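You operate a simulated robot arm through the tools that you are given. There is no shell and no other tool.

The job below is to be done with a simulated robot arm. You get a single attempt, and the scene is never put back.

## Task
Pump 2 doses of glue into the green cup.
Fine: stand the cup on the grey slide and leave it there; slide back out; white switch to CLOSED after pumping; no drips; pots, blocks and the other cup stay put.

The check looks at the end state, three seconds after you hand in, the way a careful person would. Anything else that was tipped, shoved, dropped, spilled or broken makes it a failure.

## Robot
A 6-joint arm with a two-finger parallel gripper, fixed in place. Base frame: the origin is at the foot of the arm, x ahead of it, y to its left, z up; the work surface is at about z = 0. Units: cm, rad, N and s.
With the tool pointing down near the work surface it reaches from about 14 to 58 cm from the base axis. Its first joint turns from -1.152 to 1.152 rad. Payload 2.1 kg.
The TCP is the grasp point between the finger pads, 3 cm short of the fingertips. In the tool frame z runs along the fingers and y along their closing line. The gripper opens to 9.4 cm. The fingers are 2.8 cm wide and 1 cm thick; the gripper's body (5 by 9.6 cm) begins 5.5 cm behind the TCP.
Orientation is that of the tool frame in the base frame, as a unit quaternion [w, x, y, z]. With the fingers straight down and closing along the base's y, the tool's x points along the base's -x, its y along +y and its z along -z.

## Interface
- The arm moves only by the tool jog_arm. Its argument "moves" is a list of rows, each a list of 7 numbers: the shift along the tool's x, y, z in units of 20 mm (1.0 is 20 mm), then the turn, a rotation vector about the tool's x, y, z in units of 8 degrees (1.0 is 8 degrees), then the gripper command, from -1 (fully open) to 1 (shut), values between in proportion. In form: [[tx, ty, tz, wx, wy, wz, hand], ...]. A call has 1 to 20 rows; each row shifts and turns the commanded pose from where the row before left it, along the tool's axes as they then stand. A call with a number of a shift or a turn outside -1 to 1 is refused whole. Rows are played at 5 a second. More than 5 cm and 0.15 rad between two rows, or a gripper value outside its range, and nothing of the call is played. A pose out of reach is approached as far as the arm can. The call stops where the force on the tool passes 40 N (or 10 N more than at its start, if that is more) or the arm is blocked; 0.2 s more then pass. The fingers move at their own pace (about 7.2 cm/s each) and stop on an object; they squeeze with about 22 N. The grip force told is the motor's: it shows also when the fingers shut on nothing. Time passes only in rows, and 0.2 s behind the last, so rows that do not move let the fingers close. The reply holds the time, the measured pose of the TCP, the force on the tool along the base axes, the opening and the grip force, in the units named above and with some noise, with the torque about the TCP (base axes, N m) and any sound that the robot's microphone picked up.
- Cameras (640 x 400 px; columns grow to the right, rows downward): "scene" is fixed at [6.97, -38.89, 48.1]; the picture's right is [0.60, -0.80, 0.00], its down [-0.49, -0.37, -0.79] and it looks along [0.63, 0.48, -0.61] (base axes); focal length 214 px, centre (320, 200). "wrist" rides on the gripper at [7.6, 1.4, -10.3] in the tool frame; the picture's right is [-0.18, 0.98, 0.00], its down [-0.75, -0.14, -0.64] and it looks along [-0.63, -0.12, 0.77] (tool axes); focal length 243 px, centre (320, 200). There is no depth. A picture from a camera that has moved, and an enlarged one, comes with that camera's place and axes in the base frame and with its lens.
- grab_frame(camera): a new picture of that camera. It takes no simulated time.
- close_up(camera, box): a new picture of the part [left, top, right, bottom] of that camera's present view, enlarged. It takes no simulated time.
- finish_job(): hands the job in; it is judged then, once.

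Nothing tells you positions but the pictures and the camera data. Unless the task says otherwise, let go and move clear before handing in.

The tools are called as a command line: name --pt "numbers of a row" for each row, then --argument value for the rest, lists and objects as JSON in quotes. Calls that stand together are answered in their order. jog_arm: Moves the arm, as the interface text tells. Its arguments: {"type":"object","properties":{"moves":{"type":"array"}},"required":["moves"]} The other tools are called the same way: grab_frame (camera) takes a picture; close_up (camera, box) takes an enlarged picture of a part of a camera's view; finish_job () hands the job in.

At the start:

```text
t: 0.0
tool_pos: [26.55, -9.22, 40.65]
orientation: [0.0, 0.0, 1.0, 0.0]
wrist_force: [-1.1, 0.8, -0.8]
moment: [-0.02, 0.0, -0.02]
opening: 9.42
grip_force: 0.1
```

scene: 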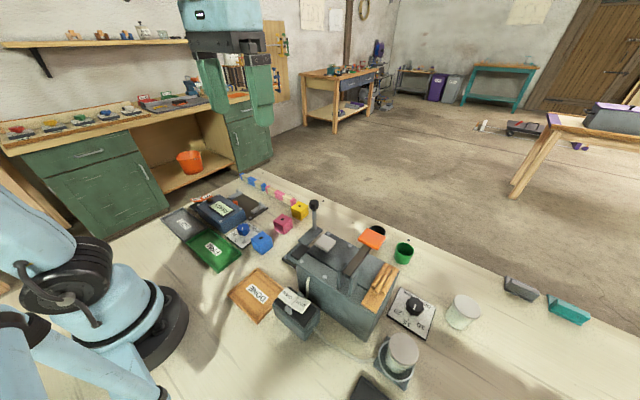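
wrist: 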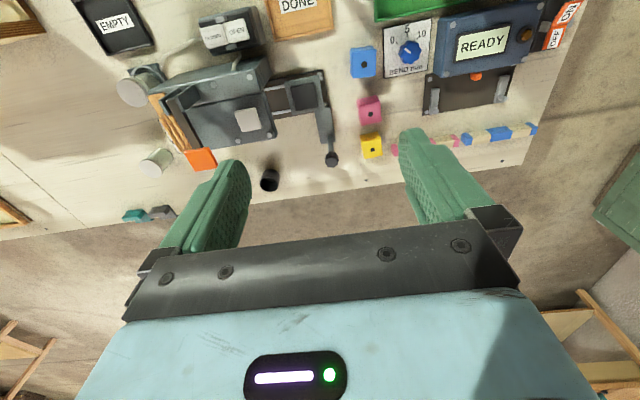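

I see a bench with a grey machine in the middle, a green cup and an orange item behind it, pots, blocks, and several trays. I'll look closer before moving anything.

close_up --camera "scene" --box '[220, 180, 480, 342]'

close_up --camera "scene" --box '[340, 260, 500, 400]'

close_up --camera "wrist" --box '[80, 0, 400, 200]'

close_up --camera "scene" --box '[150, 170, 320, 276]'

```text
2.46 times, centred on (350, 261) of scene
camera zoom: at [6.97, -38.89, 48.1], right [0.6, -0.8, 0.0], down [-0.49, -0.37, -0.79], along [0.63, 0.48, -0.61], focal length 528 px, centre (246, 50)
```

zoom: 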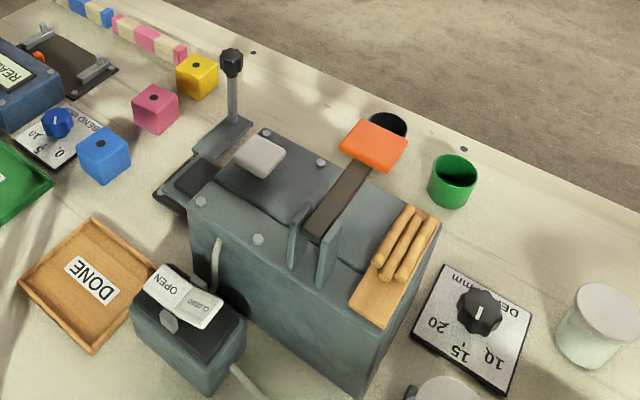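

```text
2.86 times, centred on (420, 330) of scene
camera zoom: at [6.97, -38.89, 48.1], right [0.6, -0.8, 0.0], down [-0.49, -0.37, -0.79], along [0.63, 0.48, -0.61], focal length 613 px, centre (34, -171)
```

zoom: 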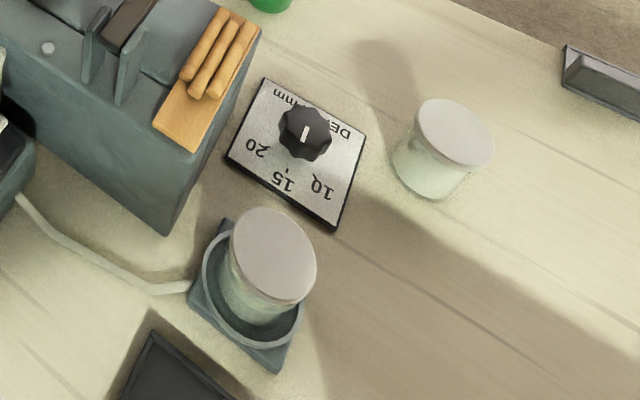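

```text
2.00 times, centred on (240, 100) of wrist
camera zoom: at [18.93, -7.84, 50.96], right [0.18, 0.98, 0.0], down [0.75, -0.14, 0.64], along [0.63, -0.12, -0.77], focal length 485 px, centre (480, 400)
```

zoom: 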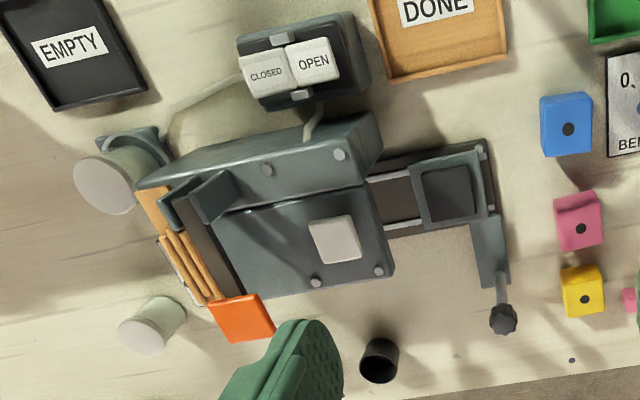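

```text
3.76 times, centred on (235, 223) of scene
camera zoom: at [6.97, -38.89, 48.1], right [0.6, -0.8, 0.0], down [-0.49, -0.37, -0.79], along [0.63, 0.48, -0.61], focal length 807 px, centre (640, 113)
```

zoom: 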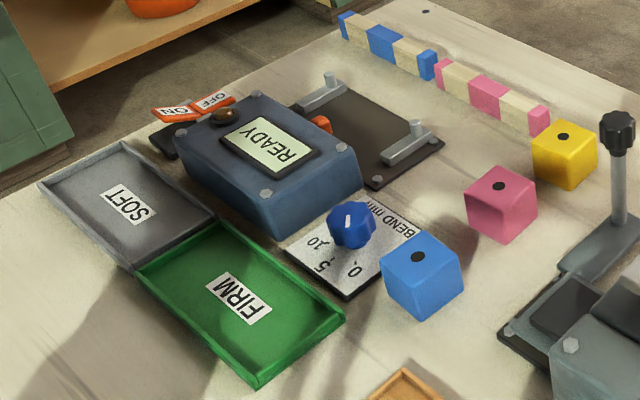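

The machine sits around x≈31, y≈-22. Its orange pump pad is near (35,-30,17), the slide handle near (42,-10,11), and the green cup near (48,-35). I'll shift the wrist camera sideways at this height to get clear views.

jog_arm --pt "0.2 -1 0 0 0 0 -1" --pt "0.2 -1 0 0 0 0 -1" --pt "0.2 -1 0 0 0 0 -1" --pt "0.2 -1 0 0 0 0 -1" --pt "0.2 -1 0 0 0 0 -1" --pt "0.2 -1 0 0 0 0 -1" --pt "0.2 -1 0 0 0 0 -1" --pt "0 0 0 0 0 0 -1"

grab_frame --camera "wrist"

```text
t: 1.8
tool_pos: [23.64, -23.39, 40.63]
orientation: [0.001, -0.001, 1.0, 0.0]
wrist_force: [0.3, 0.5, -0.4]
moment: [0.04, -0.01, 0.01]
opening: 9.38
grip_force: 0.0
```

```text
taken
camera wrist: at [16.13, -21.94, 50.98], right [0.18, 0.98, 0.0], down [0.75, -0.14, 0.64], along [0.63, -0.12, -0.77], focal length 243 px, centre (320, 200)
```

wrist: 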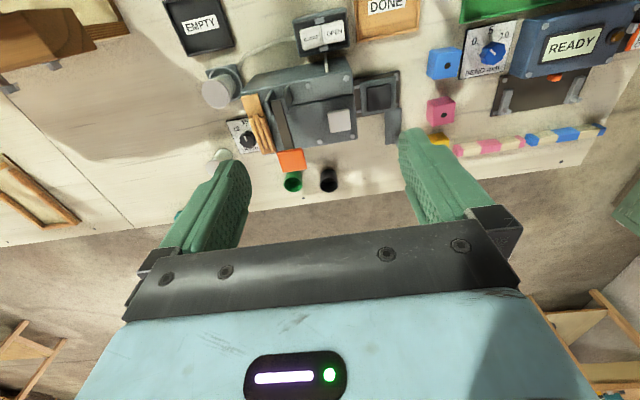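

close_up --camera "wrist" --box '[180, 60, 420, 210]'

close_up --camera "wrist" --box '[240, 0, 400, 100]'

close_up --camera "wrist" --box '[250, 130, 370, 205]'

```text
2.67 times, centred on (300, 135) of wrist
camera zoom: at [16.13, -21.94, 50.98], right [0.18, 0.98, 0.0], down [0.75, -0.14, 0.64], along [0.63, -0.12, -0.77], focal length 647 px, centre (373, 373)
```

zoom: 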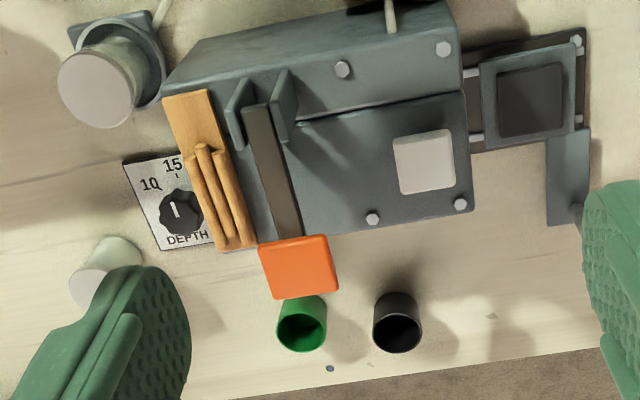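

```text
4.00 times, centred on (320, 50) of wrist
camera zoom: at [16.13, -21.94, 50.98], right [0.18, 0.98, 0.0], down [0.75, -0.14, 0.64], along [0.63, -0.12, -0.77], focal length 970 px, centre (320, 800)
```

zoom: 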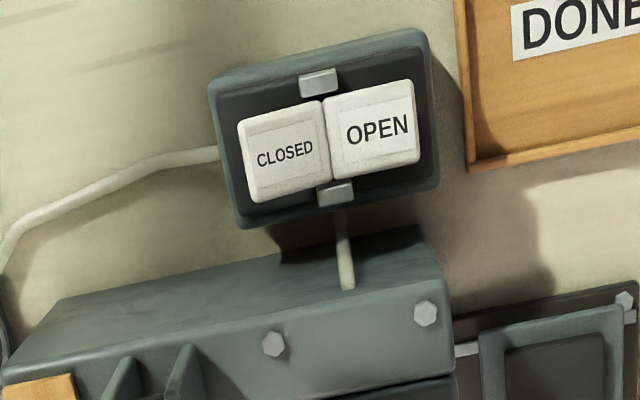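

```text
5.33 times, centred on (310, 168) of wrist
camera zoom: at [16.13, -21.94, 50.98], right [0.18, 0.98, 0.0], down [0.75, -0.14, 0.64], along [0.63, -0.12, -0.77], focal length 1294 px, centre (373, 373)
```

zoom: 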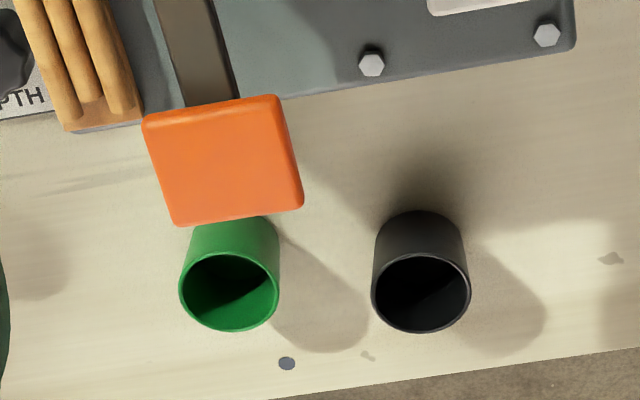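

The OPEN half of the white switch looks raised, and the slide points out toward +y. I put the green cup's rim at about (48.6,-34.6,4.3), 4.5 cm wide. I'll look at the slide and nozzle from the +y side next.

jog_arm --pt "-0.45 1 0.2 0 0 0 -1" --pt "-0.45 1 0.2 0 0 0 -1" --pt "-0.45 1 0.2 0 0 0 -1" --pt "-0.45 1 0.2 0 0 0 -1" --pt "-0.45 1 0.2 0 0 0 -1" --pt "-0.45 1 0.2 0 0 0 -1" --pt "-0.45 1 0.2 0 0 0 -1" --pt "-0.45 1 0.2 0 0 0 -1" --pt "-0.45 1 0.2 0 0 0 -1" --pt "-0.45 1 0.2 0 0 0 -1" --pt "0 0 0 0 0 1 -1" --pt "0 0 0 0 0 1 -1" --pt "0 0 0 0 0 1 -1" --pt "0 0 0 0 0 1 -1" --pt "0 0 0 0 0 1 -1" --pt "0 0 0 0 0 1 -1" --pt "0 0 0 0 0 1 -1" --pt "0 0 0 0 0 1 -1" --pt "0 0 0 0 0 1 -1" --pt "0 0 0 0 0 1 -1"

grab_frame --camera "wrist"

grab_frame --camera "scene"

```text
t: 6.0
tool_pos: [32.73, -3.16, 36.73]
orientation: [-0.001, 0.643, 0.766, 0.001]
wrist_force: [-0.7, -0.6, -0.4]
moment: [0.01, -0.01, -0.04]
opening: 9.4
grip_force: 0.0
```

```text
taken
camera wrist: at [32.82, 4.5, 46.93], right [1.0, -0.01, 0.0], down [-0.01, -0.77, 0.64], along [-0.01, -0.64, -0.77], focal length 243 px, centre (320, 200)
```

wrist: 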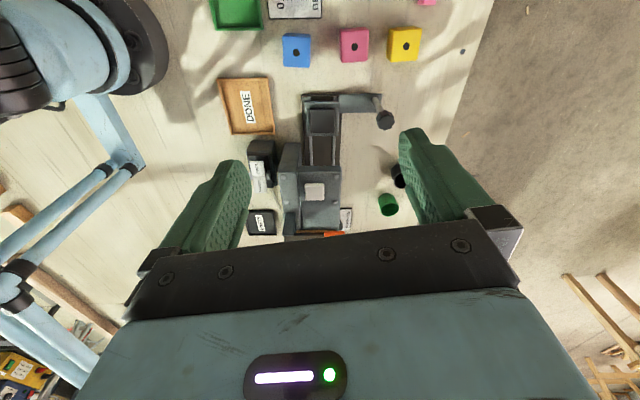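

```text
taken
```

scene: 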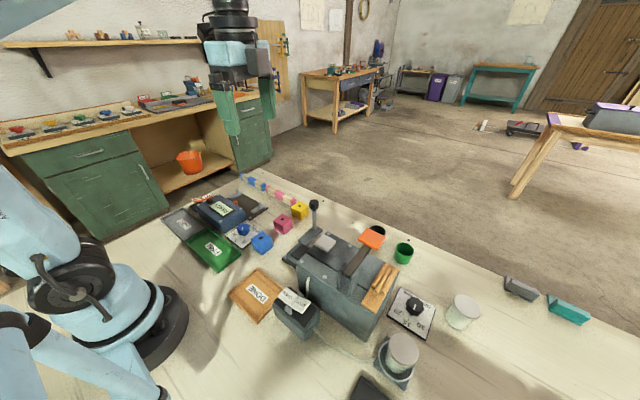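

close_up --camera "wrist" --box '[230, 80, 420, 240]'

close_up --camera "wrist" --box '[270, 85, 400, 175]'

```text
2.50 times, centred on (325, 160) of wrist
camera zoom: at [32.82, 4.5, 46.93], right [1.0, -0.01, 0.0], down [-0.01, -0.77, 0.64], along [-0.01, -0.64, -0.77], focal length 606 px, centre (308, 300)
```

zoom: 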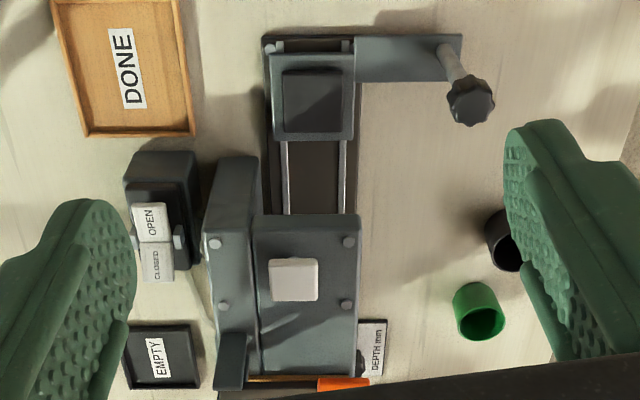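

```text
4.44 times, centred on (335, 130) of wrist
camera zoom: at [32.82, 4.5, 46.93], right [1.0, -0.01, 0.0], down [-0.01, -0.77, 0.64], along [-0.01, -0.64, -0.77], focal length 1078 px, centre (253, 511)
```

zoom: 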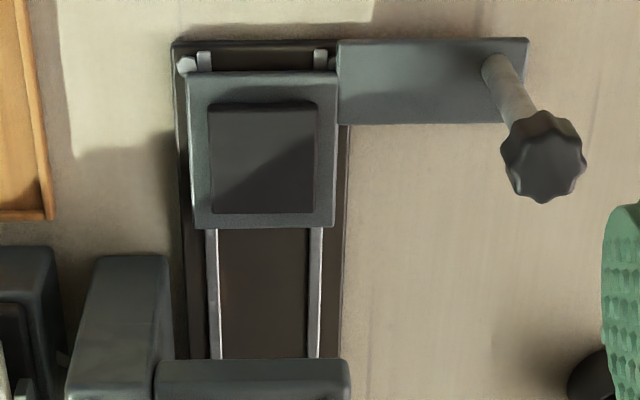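

The carriage is about 6 cm wide, centred near (32.9,-13), and its handle post stands near (42.3,-9.8). I'll drop to a low, tilted view from +y to see the space under the head and the height of the slide.

jog_arm --pt "0 0 0 0 0 1 -1" --pt "0 0 0 0 0 0.25 -1" --pt "0 0 1 0 0 0 -1" --pt "0 0 1 0 0 0 -1" --pt "0 0 1 0 0 0 -1" --pt "0 0 1 0 0 0 -1" --pt "0 0 1 0 0 0 -1" --pt "0 0 1 0 0 0 -1" --pt "0 0 1 0 0 0 -1" --pt "0 0 1 0 0 0 -1" --pt "0 0 1 0 0 0 -1" --pt "0 0 1 0 0 0 -1" --pt "0 0 1 0 0 0 -1" --pt "0 0 0 0 -1 0 -1" --pt "0 0 0 0 -1 0 -1" --pt "0 0 0 0 -1 0 -1" --pt "0 0 0 0 -0.75 0 -1" --pt "0 0 0 0 0 0 -1"

grab_frame --camera "wrist"

close_up --camera "wrist" --box '[230, 60, 430, 220]'

```text
t: 9.8
tool_pos: [32.72, -3.24, 14.78]
orientation: [0.184, 0.683, 0.683, -0.183]
wrist_force: [-0.1, -0.5, 0.6]
moment: [0.0, 0.0, -0.01]
opening: 9.4
grip_force: 0.0
```

```text
taken
camera wrist: at [34.17, 8.48, 19.77], right [0.98, -0.16, 0.09], down [-0.14, -0.33, 0.93], along [-0.12, -0.93, -0.35], focal length 243 px, centre (320, 200)
```

wrist: 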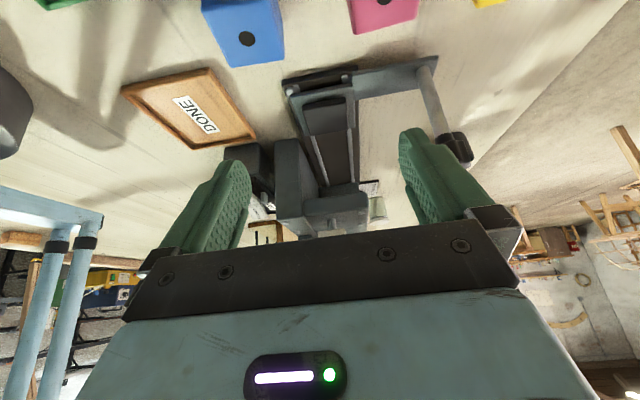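

```text
2.50 times, centred on (330, 140) of wrist
camera zoom: at [34.17, 8.48, 19.77], right [0.98, -0.16, 0.09], down [-0.14, -0.33, 0.93], along [-0.12, -0.93, -0.35], focal length 606 px, centre (295, 350)
```

zoom: 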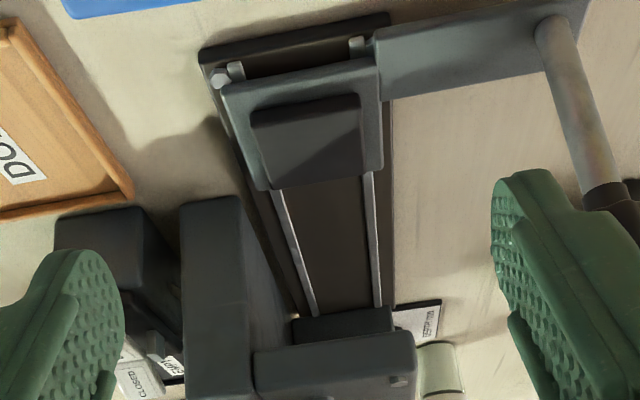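

The view is upside down here, and the head seems to hang from z≈10 over the rails with a dark nozzle block under it. I'll go a bit lower and flatter to see beneath it.

jog_arm --pt "0 0 0 0 -1 0 -1" --pt "0 0 0 0 -0.9 0 -1" --pt "0.6 0 0.6 0 0 0 -1" --pt "0.6 0 0.6 0 0 0 -1" --pt "0 0 0 0 0 0 -1"

grab_frame --camera "wrist"

close_up --camera "wrist" --box '[240, 80, 420, 230]'

```text
t: 11.0
tool_pos: [32.78, -3.42, 11.22]
orientation: [0.272, 0.653, 0.653, -0.271]
wrist_force: [0.6, 0.0, -0.2]
moment: [-0.02, 0.01, 0.0]
opening: 9.41
grip_force: 0.1
```

```text
taken
camera wrist: at [34.24, 9.37, 13.07], right [0.98, -0.13, 0.13], down [-0.14, -0.08, 0.99], along [-0.12, -0.99, -0.09], focal length 243 px, centre (320, 200)
```

wrist: 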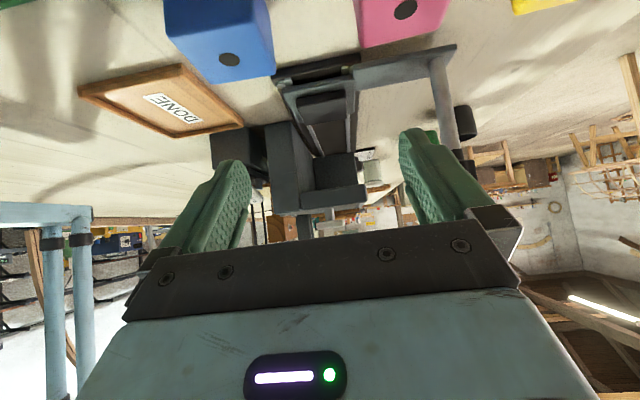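

```text
2.67 times, centred on (330, 155) of wrist
camera zoom: at [34.24, 9.37, 13.07], right [0.98, -0.13, 0.13], down [-0.14, -0.08, 0.99], along [-0.12, -0.99, -0.09], focal length 647 px, centre (293, 320)
```

zoom: 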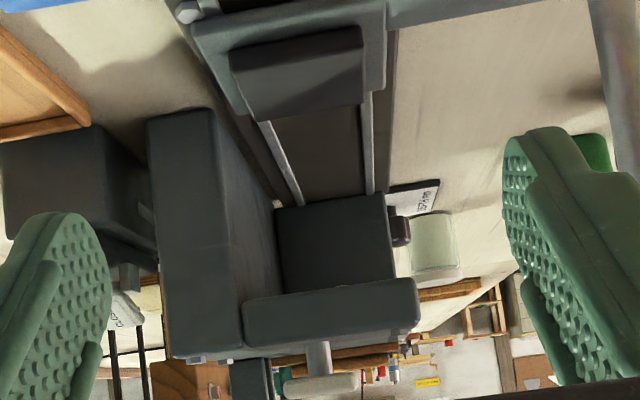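

close_up --camera "wrist" --box '[290, 140, 380, 230]'

close_up --camera "scene" --box '[280, 190, 420, 340]'

```text
4.44 times, centred on (335, 185) of wrist
camera zoom: at [34.24, 9.37, 13.07], right [0.98, -0.13, 0.13], down [-0.14, -0.08, 0.99], along [-0.12, -0.99, -0.09], focal length 1078 px, centre (253, 267)
```

zoom: 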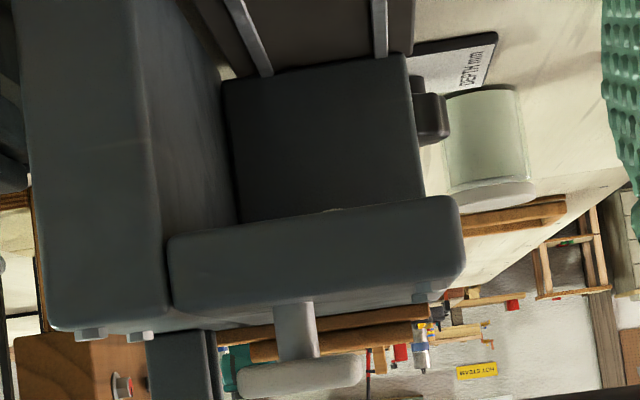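

```text
2.67 times, centred on (350, 265) of scene
camera zoom: at [6.97, -38.89, 48.1], right [0.6, -0.8, 0.0], down [-0.49, -0.37, -0.79], along [0.63, 0.48, -0.61], focal length 572 px, centre (240, 27)
```

zoom: 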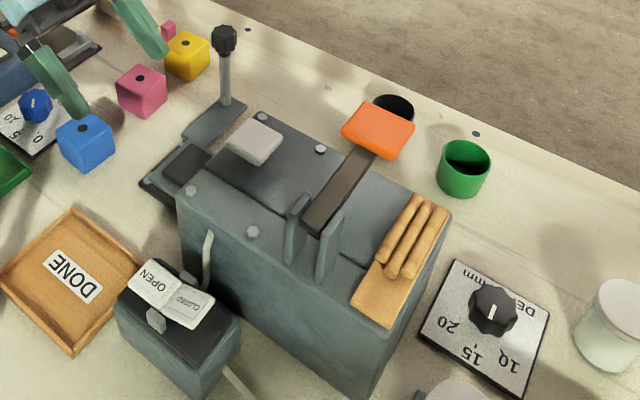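

A nozzle tip sits under the head near (33,-21.5,9), in line with the slide pad. The pad is a low raised block, and the rocker's state needs a closer look later. I'll now straighten up, turn the tool back and go see the cup closer.

jog_arm --pt "-0.71 0 -0.705 0 0.942 0 -1" --pt "-0.61 0 -0.79 0 0.942 0 -1" --pt "-0.5 0 -0.865 0 0.942 0 -1" --pt "-0.384 0 -0.923 0 0.942 0 -1" --pt "-0.26 0 -0.966 0 0.942 0 -1" --pt "-0.13 0 -0.991 0 0.942 0 -1" --pt "0 0 -1 0 0 -1 -1" --pt "0 0 -1 0 0 -1 -1" --pt "0 0 0 0 0 -1 -1" --pt "0 0 0 0 0 -1 -1" --pt "0 0 0 0 0 -1 -1" --pt "0 0 0 0 0 -1 -1" --pt "0 0 0 0 0 -1 -1" --pt "0 0 0 0 0 -1 -1" --pt "0 0 0 0 0 -1 -1" --pt "0 0 0 0 0 -1 -1" --pt "0 0 0 0 0 -1 -1" --pt "0 0 0 0 0 -0.25 -1" --pt "0 0 0 0 0 0 -1"

```text
t: 15.0
tool_pos: [32.77, -3.29, 27.2]
orientation: [0.0, -0.002, 1.0, 0.001]
wrist_force: [0.0, -0.1, -0.6]
moment: [0.01, -0.02, -0.02]
opening: 9.39
grip_force: 0.0
```

jog_arm --pt "-0.24 -0.99 0 0 0 0 -1" --pt "-0.24 -0.99 0 0 0 0 -1" --pt "-0.24 -0.99 0 0 0 0 -1" --pt "-0.24 -0.99 0 0 0 0 -1" --pt "-0.24 -0.99 0 0 0 0 -1" --pt "-0.24 -0.99 0 0 0 0 -1" --pt "-0.24 -0.99 0 0 0 0 -1" --pt "-0.24 -0.99 0 0 0 0 -1" --pt "-0.24 -0.99 0 0 0 0 -1" --pt "-0.24 -0.99 0 0 0 0 -1" --pt "-0.24 -0.99 0 0 0 0 -1" --pt "-0.24 -0.99 0 0 0 0 -1" --pt "-0.24 -0.99 0 0 0 0 -1" --pt "-0.24 -0.99 0 0 0 0 -1" --pt "-0.24 -0.99 0 0 0 0 -1" --pt "0 0 0 0 0 0 -1"

grab_frame --camera "wrist"

close_up --camera "wrist" --box '[240, 80, 420, 200]'

```text
t: 18.4
tool_pos: [40.05, -33.09, 27.31]
orientation: [-0.001, 0.0, 1.0, 0.0]
wrist_force: [0.5, 0.3, -0.9]
moment: [-0.01, 0.02, -0.03]
opening: 9.38
grip_force: 0.2
```

```text
taken
camera wrist: at [32.35, -31.5, 37.57], right [0.18, 0.98, 0.0], down [0.75, -0.14, 0.64], along [0.63, -0.12, -0.77], focal length 243 px, centre (320, 200)
```

wrist: 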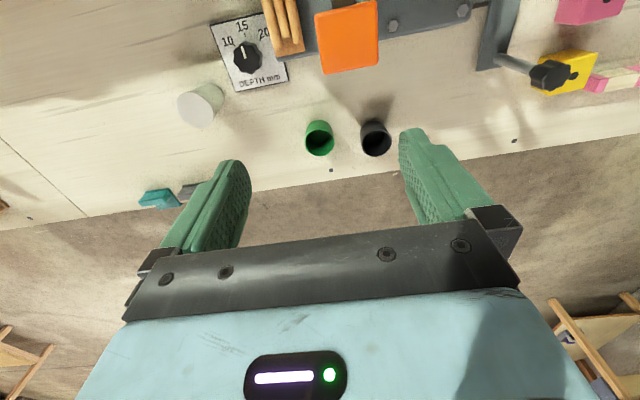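

```text
3.33 times, centred on (330, 140) of wrist
camera zoom: at [32.35, -31.5, 37.57], right [0.18, 0.98, 0.0], down [0.75, -0.14, 0.64], along [0.63, -0.12, -0.77], focal length 809 px, centre (287, 400)
```

zoom: 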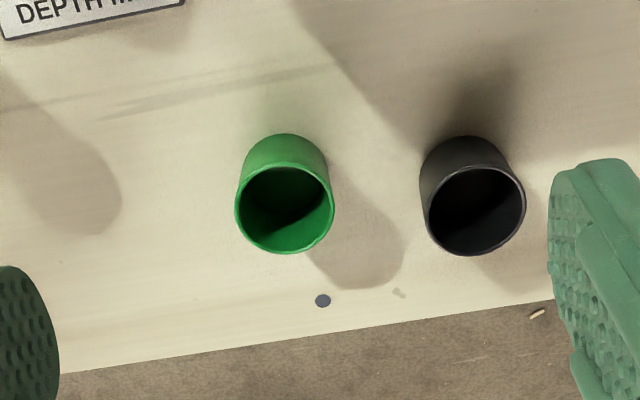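

The cup's axis is at about (48.6,-34.7), just past vertical-tool reach. I'll turn the tool to the radial direction, tilt it 12° outward and come in above the cup with a part-open hand.

jog_arm --pt "0 0 0 0 0 0.88 -0.5" --pt "0 0 0 0 0 0.88 -0.5" --pt "0 0 0 0 0 0.88 -0.5" --pt "0 0 0 0 0 0.88 -0.5" --pt "0 0 0 0 0 0.905 -0.5" --pt "0 0 0 0 -0.75 0 -0.5" --pt "0 0 0 0 -0.75 0 -0.5" --pt "-0.205 0.26 0.92 0 0 0 -0.5" --pt "-0.205 0.26 0.92 0 0 0 -0.5" --pt "-0.205 0.26 0.92 0 0 0 -0.5" --pt "-0.205 0.26 0.92 0 0 0 -0.5" --pt "-0.205 0.26 0.92 0 0 0 -0.5" --pt "-0.205 0.26 0.92 0 0 0 -0.5" --pt "-0.205 0.26 0.92 0 0 0 -0.5" --pt "0 0 0 0 0 0 -0.5" --pt "0 0 0 0 0 0 -0.5"

grab_frame --camera "wrist"

close_up --camera "scene" --box '[320, 150, 480, 280]'

```text
t: 21.8
tool_pos: [46.59, -33.09, 15.35]
orientation: [0.099, 0.302, 0.947, -0.032]
wrist_force: [0.4, 0.0, 0.7]
moment: [-0.01, 0.02, -0.02]
opening: 7.04
grip_force: 0.1
```

```text
taken
camera wrist: at [39.62, -26.45, 23.75], right [0.72, 0.7, 0.04], down [0.41, -0.46, 0.78], along [0.57, -0.55, -0.62], focal length 243 px, centre (320, 200)
```

wrist: 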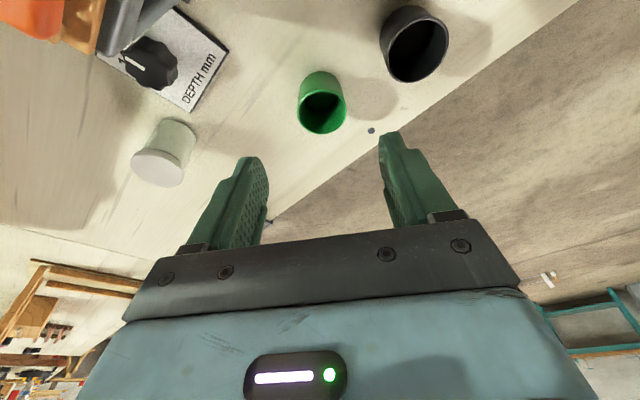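

```text
3.08 times, centred on (400, 215) of scene
camera zoom: at [6.97, -38.89, 48.1], right [0.6, -0.8, 0.0], down [-0.49, -0.37, -0.79], along [0.63, 0.48, -0.61], focal length 660 px, centre (74, 154)
```

zoom: 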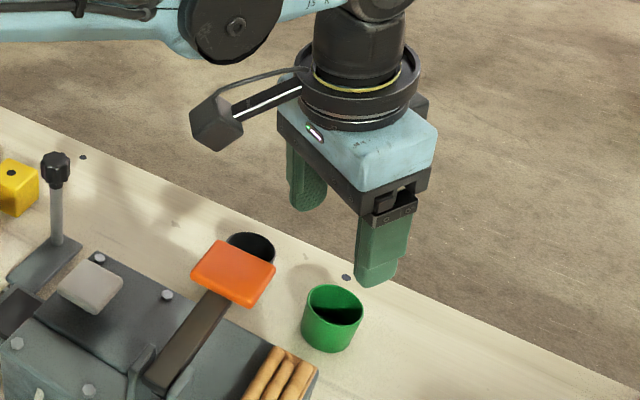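

close_up --camera "wrist" --box '[220, 40, 460, 190]'

```text
2.67 times, centred on (340, 115) of wrist
camera zoom: at [39.62, -26.45, 23.75], right [0.72, 0.7, 0.04], down [0.41, -0.46, 0.78], along [0.57, -0.55, -0.62], focal length 647 px, centre (267, 427)
```

zoom: 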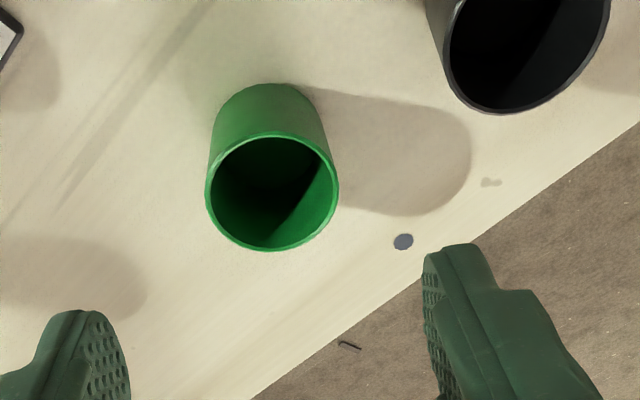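

The cup's axis checks out at about (48.7,-34.6), so the approach line runs right down over it. Descending along the fingers now, still open.

jog_arm --pt "0 0 1 0 0 0 -0.5" --pt "0 0 1 0 0 0 -0.5" --pt "0 0 1 0 0 0 -0.5" --pt "0 0 1 0 0 0 -0.5" --pt "0 0 0.8 0 0 0 -0.5" --pt "0 0 0.6 0 0 0 -0.5" --pt "0 0 0.5 0 0 0 -0.5" --pt "0 0 0 0 0 0 -0.5"

close_up --camera "scene" --box '[340, 170, 460, 290]'

grab_frame --camera "wrist"

```text
t: 23.6
tool_pos: [48.56, -34.5, 3.77]
orientation: [0.099, 0.302, 0.948, -0.032]
wrist_force: [-0.1, 0.0, -0.1]
moment: [0.0, 0.0, 0.02]
opening: 7.05
grip_force: 0.0
```

```text
3.33 times, centred on (400, 230) of scene
camera zoom: at [6.97, -38.89, 48.1], right [0.6, -0.8, 0.0], down [-0.49, -0.37, -0.79], along [0.63, 0.48, -0.61], focal length 715 px, centre (53, 100)
```

zoom: 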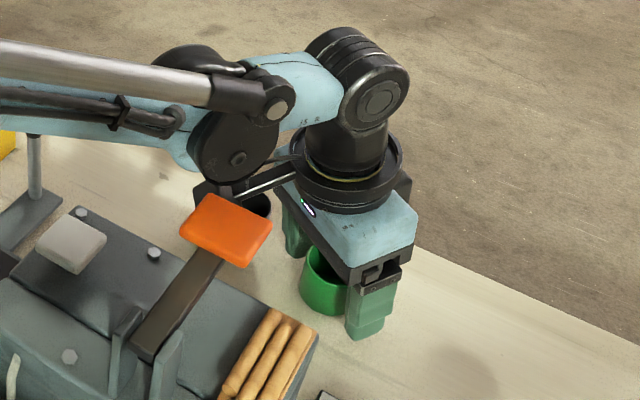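

```text
taken
camera wrist: at [41.59, -27.91, 12.2], right [0.72, 0.7, 0.04], down [0.41, -0.46, 0.78], along [0.57, -0.55, -0.62], focal length 243 px, centre (320, 200)
```

wrist: 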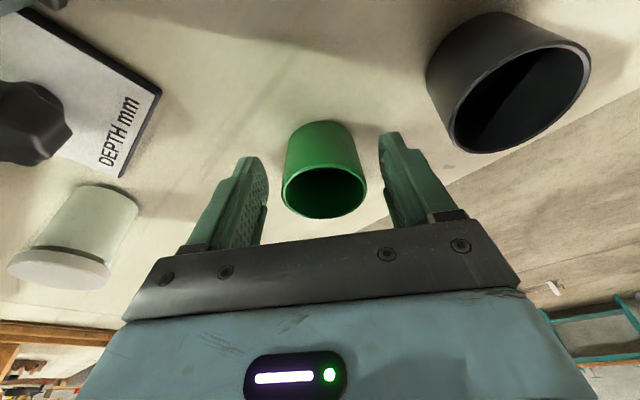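

jog_arm --pt "0 0 0 0 0 0 0" --pt "0 0 0 0 0 0 0.5" --pt "0 0 0 0 0 0 0.5" --pt "0 0 0 0 0 0 0.5"

grab_frame --camera "wrist"

```text
t: 24.6
tool_pos: [48.49, -34.61, 3.74]
orientation: [0.099, 0.303, 0.947, -0.032]
wrist_force: [0.6, 0.0, 1.2]
moment: [0.03, -0.03, 0.01]
opening: 4.45
grip_force: 22.3
```

```text
taken
camera wrist: at [41.59, -27.9, 12.22], right [0.72, 0.7, 0.04], down [0.41, -0.46, 0.78], along [0.57, -0.55, -0.62], focal length 243 px, centre (320, 200)
```

wrist: 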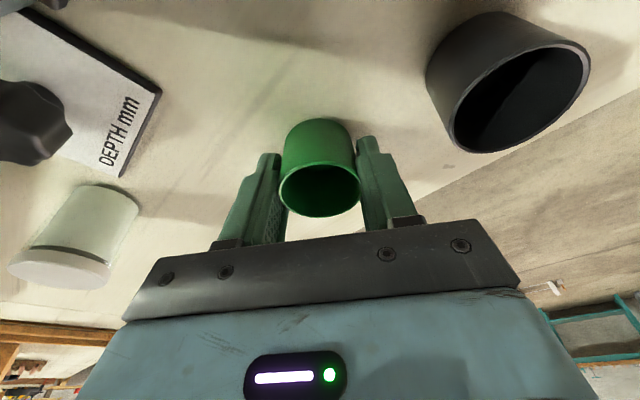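

The cup is held, with the hand reading 4.45 cm. I'll lift it straight up past the other cup, then move inward and higher before turning.

jog_arm --pt "-0.104 0 -0.489 0 0 0 0.5" --pt "-0.208 0 -0.978 0 0 0 0.5" --pt "-0.208 0 -0.978 0 0 0 0.5" --pt "-0.208 0 -0.978 0 0 0 0.5" --pt "-0.208 0 -0.978 0 0 0 0.5" --pt "-0.208 0 -0.978 0 0 0 0.5" --pt "0.561 0.367 -0.827 0 0 0 0.5" --pt "0.561 0.367 -0.827 0 0 0 0.5" --pt "0.561 0.367 -0.827 0 0 0 0.5" --pt "0.561 0.367 -0.827 0 0 0 0.5" --pt "0.561 0.367 -0.827 0 0 0 0.5" --pt "0.561 0.367 -0.827 0 0 0 0.5" --pt "0 0 0 0 0 0 0.5"

grab_frame --camera "wrist"

grab_frame --camera "scene"

```text
t: 27.4
tool_pos: [43.98, -25.98, 22.98]
orientation: [0.099, 0.302, 0.948, -0.032]
wrist_force: [0.9, -0.3, -0.4]
moment: [-0.03, 0.0, 0.0]
opening: 4.4
grip_force: 22.2
```

```text
taken
camera wrist: at [37.04, -19.33, 31.53], right [0.72, 0.7, 0.04], down [0.41, -0.46, 0.78], along [0.57, -0.55, -0.62], focal length 243 px, centre (320, 200)
```

wrist: 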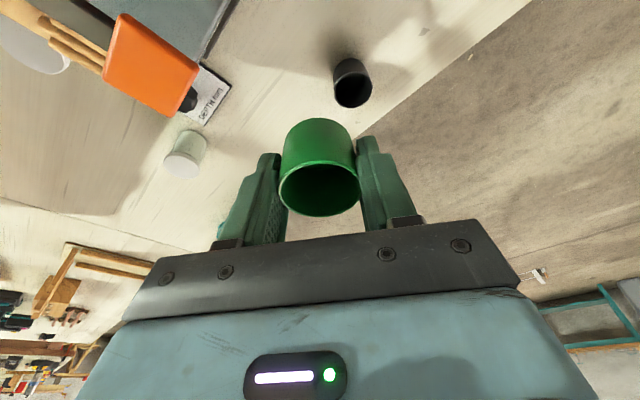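

```text
taken
```

scene: 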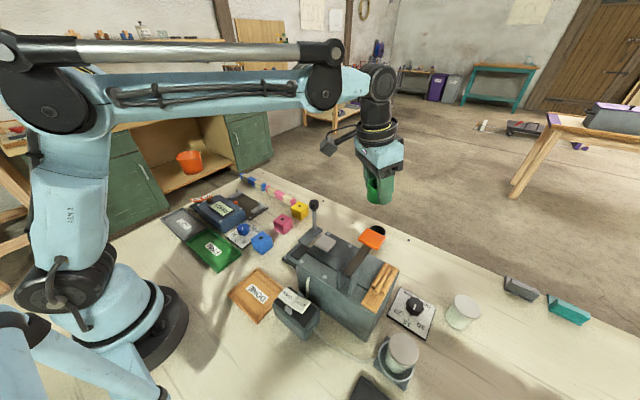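

jog_arm --pt "0 0 0 0.203 0 0.954 0.5" --pt "0 0 0 0.203 0 0.954 0.5" --pt "0 0 0 0.203 0 0.954 0.5" --pt "0 0 0 0.203 0 0.954 0.5" --pt "0 0 0 0.203 0 0.954 0.5" --pt "0 0 0 0.203 0 0.954 0.5" --pt "0 0 0 0.203 0 0.954 0.5" --pt "0.714 -0.617 -0.152 0 0 0 0.5" --pt "0.714 -0.617 -0.152 0 0 0 0.5" --pt "0.714 -0.617 -0.152 0 0 0 0.5" --pt "0.714 -0.617 -0.152 0 0 0 0.5" --pt "0.714 -0.617 -0.152 0 0 0 0.5" --pt "0.714 -0.617 -0.152 0 0 0 0.5" --pt "0.714 -0.617 -0.152 0 0 0 0.5" --pt "0.714 -0.617 -0.152 0 0 0 0.5" --pt "0.714 -0.617 -0.152 0 0 0 0.5" --pt "0 0 0 0 0 0 0.5"

grab_frame --camera "wrist"

close_up --camera "scene" --box '[200, 120, 400, 300]'

```text
t: 31.0
tool_pos: [32.97, -12.99, 22.98]
orientation: [0.074, 0.703, 0.703, -0.074]
wrist_force: [-0.1, 0.1, 0.1]
moment: [0.01, 0.0, -0.02]
opening: 4.4
grip_force: 21.9
```

```text
taken
camera wrist: at [34.4, -3.33, 31.46], right [0.98, -0.18, 0.04], down [-0.14, -0.6, 0.78], along [-0.12, -0.78, -0.62], focal length 243 px, centre (320, 200)
```

wrist: 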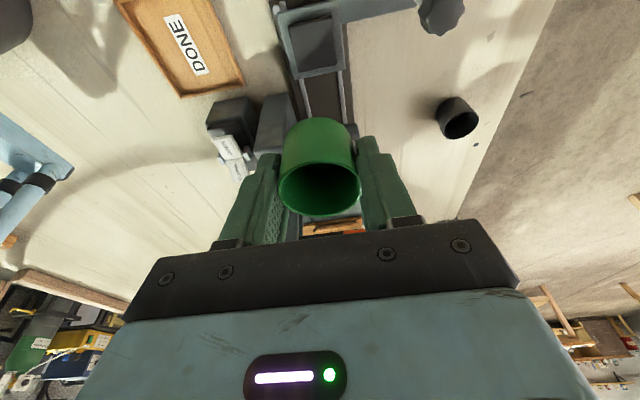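

```text
2.22 times, centred on (300, 210) of scene
camera zoom: at [6.97, -38.89, 48.1], right [0.6, -0.8, 0.0], down [-0.49, -0.37, -0.79], along [0.63, 0.48, -0.61], focal length 477 px, centre (364, 178)
```

zoom: 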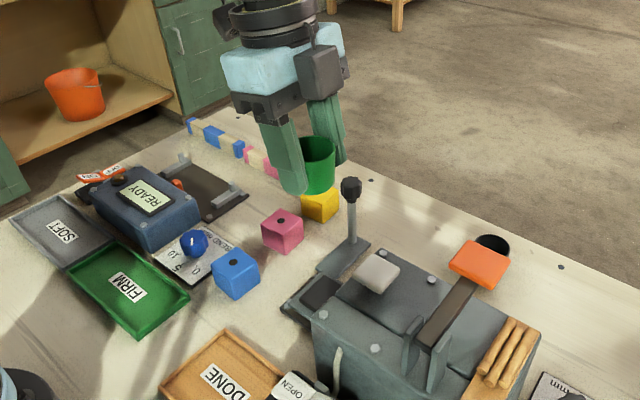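

close_up --camera "wrist" --box '[250, 0, 370, 120]'

close_up --camera "scene" --box '[270, 190, 350, 280]'

```text
3.33 times, centred on (310, 60) of wrist
camera zoom: at [34.4, -3.33, 31.46], right [0.98, -0.18, 0.04], down [-0.14, -0.6, 0.78], along [-0.12, -0.78, -0.62], focal length 809 px, centre (353, 667)
```

zoom: 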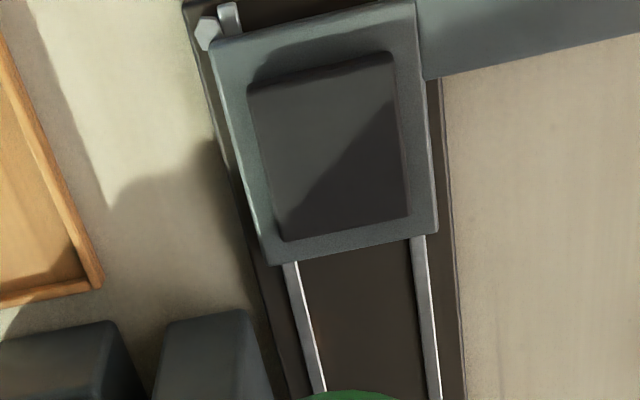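

```text
4.44 times, centred on (310, 235) of scene
camera zoom: at [6.97, -38.89, 48.1], right [0.6, -0.8, 0.0], down [-0.49, -0.37, -0.79], along [0.63, 0.48, -0.61], focal length 953 px, centre (364, 44)
```

zoom: 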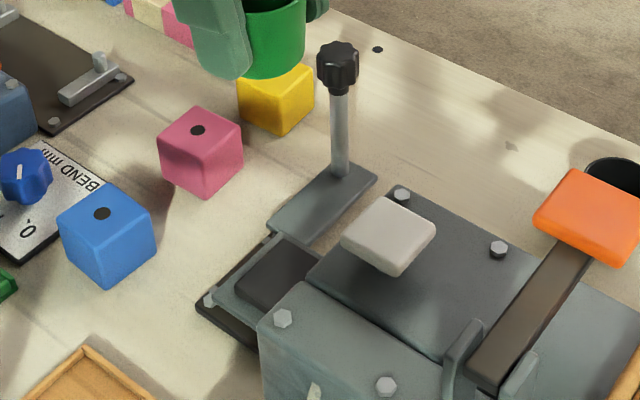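

close_up --camera "wrist" --box '[250, 100, 410, 240]'

```text
2.86 times, centred on (330, 170) of wrist
camera zoom: at [34.4, -3.33, 31.46], right [0.98, -0.18, 0.04], down [-0.14, -0.6, 0.78], along [-0.12, -0.78, -0.62], focal length 693 px, centre (291, 286)
```

zoom: 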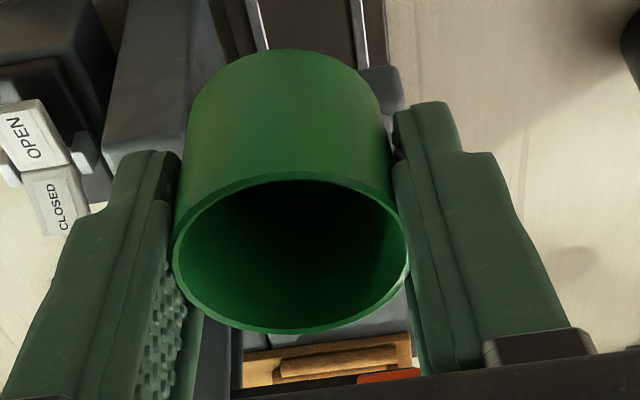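

The rim sits centred in the fingers and the cup is about 3.6 cm tall. Its axis is over the slide pad centre, near (33,-13.2), so I'll lower it most of the way and check.

jog_arm --pt "0.208 0 0.978 0 0 0 0.5" --pt "0.208 0 0.978 0 0 0 0.5" --pt "0.208 0 0.978 0 0 0 0.5" --pt "0.208 0 0.978 0 0 0 0.5" --pt "0.208 0 0.978 0 0 0 0.5" --pt "0.208 0 0.978 0 0 0 0.5" --pt "0.1456 0 0.685 0 0 0 0.5" --pt "0 0 0 0 0 0 0.5"

close_up --camera "wrist" --box '[230, 0, 430, 240]'

close_up --camera "scene" --box '[250, 150, 370, 270]'

```text
t: 32.8
tool_pos: [32.99, -12.77, 9.57]
orientation: [0.074, 0.703, 0.703, -0.074]
wrist_force: [-0.7, -0.8, 1.1]
moment: [0.03, -0.01, 0.03]
opening: 4.37
grip_force: 21.5
```

```text
1.67 times, centred on (330, 120) of wrist
camera zoom: at [34.4, -3.31, 18.02], right [0.98, -0.18, 0.04], down [-0.14, -0.6, 0.78], along [-0.12, -0.78, -0.62], focal length 404 px, centre (303, 333)
```

zoom: 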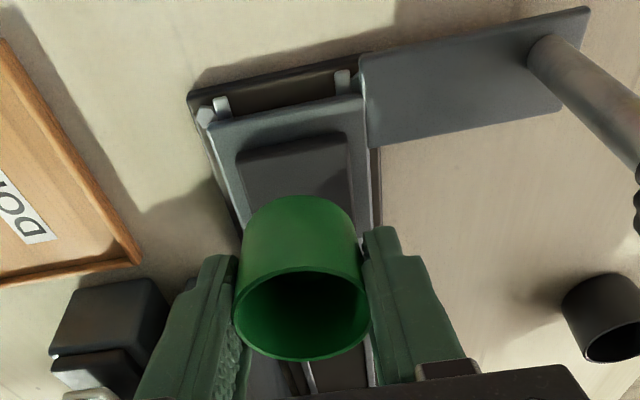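

```text
3.33 times, centred on (310, 210) of scene
camera zoom: at [6.97, -38.89, 48.1], right [0.6, -0.8, 0.0], down [-0.49, -0.37, -0.79], along [0.63, 0.48, -0.61], focal length 715 px, centre (353, 167)
```

zoom: 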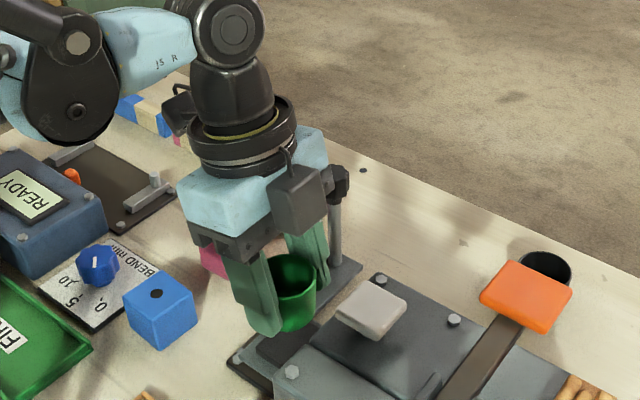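

jog_arm --pt "0.0416 0 0.1956 0 0 0 0.5" --pt "0.0416 0 0.1956 0 0 0 0.5" --pt "0.0416 0 0.1956 0 0 0 0.5" --pt "0.0416 0 0.1956 0 0 0 0.5" --pt "0.0416 0 0.1956 0 0 0 0.5" --pt "0 0 0 0 0 0 0.5"

close_up --camera "wrist" --box '[230, 0, 430, 240]'

```text
t: 34.2
tool_pos: [32.87, -12.87, 7.62]
orientation: [0.074, 0.704, 0.703, -0.075]
wrist_force: [0.1, -0.4, -0.5]
moment: [-0.01, 0.01, 0.03]
opening: 4.36
grip_force: 22.1
```

```text
1.67 times, centred on (330, 120) of wrist
camera zoom: at [34.4, -3.3, 16.1], right [0.98, -0.18, 0.04], down [-0.14, -0.6, 0.78], along [-0.12, -0.78, -0.62], focal length 404 px, centre (303, 333)
```

zoom: 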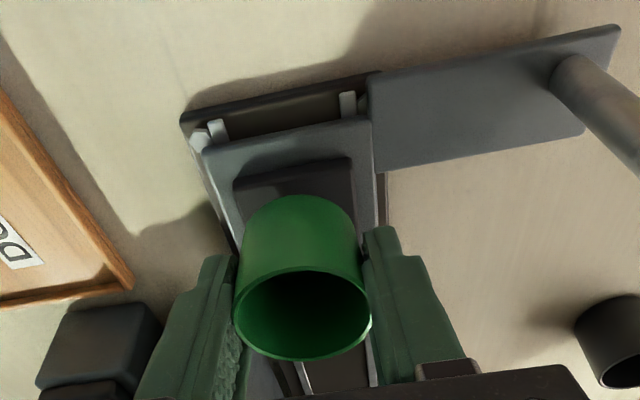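

jog_arm --pt "0.0208 0 0.0978 0 0 0 0.5" --pt "0.0208 0 0.0978 0 0 0 0.5" --pt "0.0208 0 0.0978 0 0 0 0.5" --pt "0 0 0 0 0 0 0.5"

```text
t: 35.2
tool_pos: [32.99, -12.87, 7.02]
orientation: [0.074, 0.703, 0.703, -0.073]
wrist_force: [-0.5, -0.1, -0.4]
moment: [0.0, 0.01, 0.02]
opening: 4.35
grip_force: 21.7
```

jog_arm --pt "0.0208 0 0.0978 0 0 0 0.5" --pt "0.0208 0 0.0978 0 0 0 0.5" --pt "0 0 0 0 0 0 0.5"

close_up --camera "wrist" --box '[230, 0, 430, 240]'

```text
t: 36.0
tool_pos: [32.92, -12.83, 6.64]
orientation: [0.074, 0.703, 0.703, -0.074]
wrist_force: [0.1, 0.3, -0.1]
moment: [0.0, -0.05, 0.01]
opening: 4.4
grip_force: 22.0
```

```text
1.67 times, centred on (330, 120) of wrist
camera zoom: at [34.41, -3.32, 15.03], right [0.98, -0.18, 0.04], down [-0.14, -0.6, 0.78], along [-0.12, -0.78, -0.62], focal length 404 px, centre (303, 333)
```

zoom: 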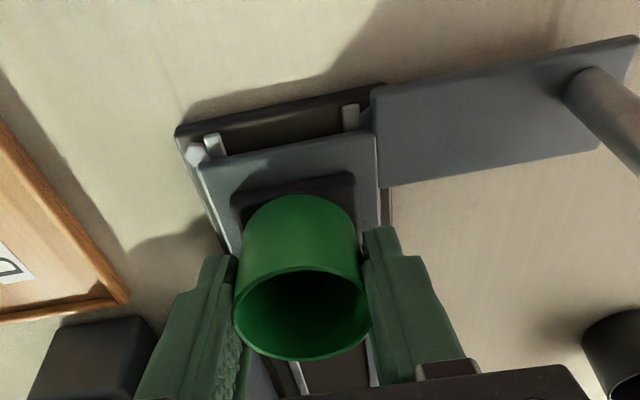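

jog_arm --pt "0.0208 0 0.0978 0 0 0 0.5" --pt "0 0 0 0 0 0 0.5"

jog_arm --pt "0.0208 0 0.0978 0 0 0 0.5" --pt "0 0 0 0 0 0 0.5"

```text
t: 36.6
tool_pos: [32.99, -12.82, 6.34]
orientation: [0.074, 0.703, 0.704, -0.074]
wrist_force: [-2.6, 0.2, 8.7]
moment: [-0.01, 0.01, -0.01]
opening: 4.37
grip_force: 22.0
```

```text
t: 37.2
tool_pos: [32.93, -12.91, 6.16]
orientation: [0.075, 0.702, 0.704, -0.074]
wrist_force: [0.2, -2.0, 16.5]
moment: [-0.08, 0.01, -0.03]
opening: 4.37
grip_force: 21.6
```

jog_arm --pt "-0.0208 0 -0.0978 0 0 0 0.5" --pt "-0.0104 0 -0.0489 0 0 0 0.5" --pt "0 0 0 0 0 0 0.5"

close_up --camera "wrist" --box '[230, 0, 430, 240]'

close_up --camera "scene" --box '[250, 170, 350, 270]'

```text
t: 38.0
tool_pos: [32.9, -12.86, 6.47]
orientation: [0.073, 0.703, 0.703, -0.073]
wrist_force: [0.2, 0.5, -0.5]
moment: [0.01, -0.03, 0.0]
opening: 4.39
grip_force: 22.1
```

```text
1.67 times, centred on (330, 120) of wrist
camera zoom: at [34.38, -3.32, 14.92], right [0.98, -0.18, 0.04], down [-0.14, -0.6, 0.78], along [-0.12, -0.78, -0.62], focal length 404 px, centre (303, 333)
```

zoom: 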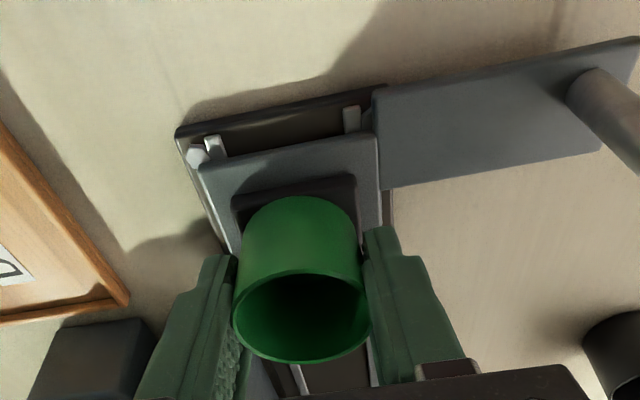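

```text
4.00 times, centred on (300, 220) of scene
camera zoom: at [6.97, -38.89, 48.1], right [0.6, -0.8, 0.0], down [-0.49, -0.37, -0.79], along [0.63, 0.48, -0.61], focal length 858 px, centre (400, 120)
```

zoom: 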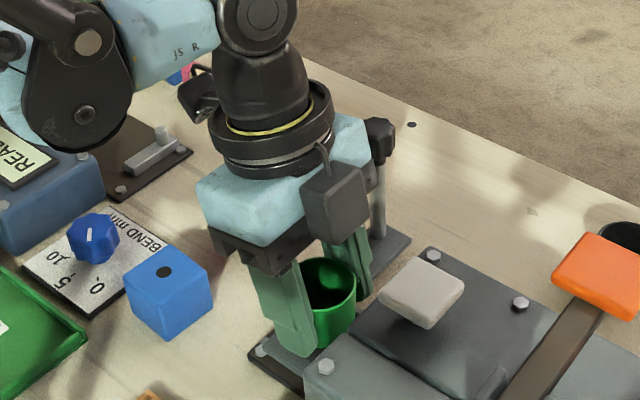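

jog_arm --pt "0.0125 0 0.0587 0 0 0 0.5" --pt "0 0 0 0 0 0 0.5"

```text
t: 38.6
tool_pos: [32.84, -12.84, 6.4]
orientation: [0.074, 0.703, 0.703, -0.074]
wrist_force: [0.9, 0.0, 0.0]
moment: [0.02, 0.0, 0.0]
opening: 4.35
grip_force: 21.9
```

jog_arm --pt "0.0062 0 0.0293 0 0 0 0.5" --pt "0 0 0 0 0 0 0.5"

```text
t: 39.2
tool_pos: [32.97, -12.98, 6.32]
orientation: [0.074, 0.703, 0.703, -0.074]
wrist_force: [-0.9, 0.3, -0.2]
moment: [0.02, 0.02, 0.02]
opening: 4.37
grip_force: 21.9
```

jog_arm --pt "0.0062 0 0.0293 0 0 0 0.5" --pt "0 0 0 0 0 0 0.5"

```text
t: 39.8
tool_pos: [33.07, -12.93, 6.22]
orientation: [0.075, 0.703, 0.703, -0.074]
wrist_force: [-0.3, 0.2, 0.0]
moment: [-0.02, 0.0, 0.0]
opening: 4.37
grip_force: 21.6
```

jog_arm --pt "0.0062 0 0.0293 0 0 0 0.5" --pt "0 0 0 0 0 0 0.5"

```text
t: 40.4
tool_pos: [33.03, -12.86, 6.12]
orientation: [0.074, 0.703, 0.703, -0.074]
wrist_force: [-1.0, 0.0, 12.5]
moment: [-0.02, 0.03, 0.02]
opening: 4.37
grip_force: 21.3
```

jog_arm --pt "-0.0042 0 -0.0196 0 0 0 0.5" --pt "0 0 0 0 0 0 0.5" --pt "0 0 0 0 0 0 0.2" --pt "0 0 0 0 0 0 0.0" --pt "0 0 0 0 0 0 -0.2" --pt "0 0 0 0 0 0 -0.2"

close_up --camera "wrist" --box '[230, 0, 430, 240]'

```text
t: 41.8
tool_pos: [32.96, -12.85, 6.19]
orientation: [0.074, 0.703, 0.703, -0.074]
wrist_force: [0.6, 0.4, -0.9]
moment: [-0.03, -0.03, -0.01]
opening: 5.64
grip_force: 0.0
```

```text
1.67 times, centred on (330, 120) of wrist
camera zoom: at [34.42, -3.34, 14.69], right [0.98, -0.18, 0.04], down [-0.14, -0.6, 0.78], along [-0.12, -0.78, -0.62], focal length 404 px, centre (303, 333)
```

zoom: 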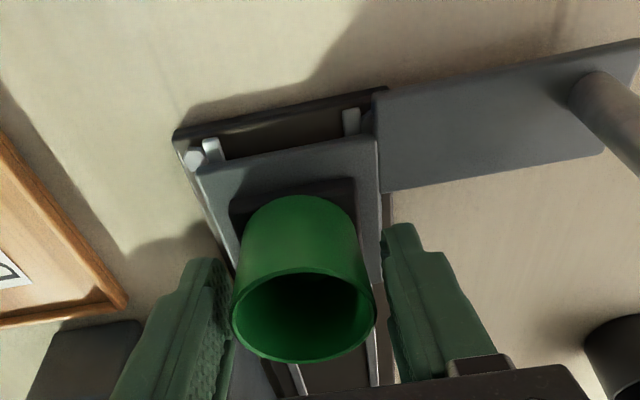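

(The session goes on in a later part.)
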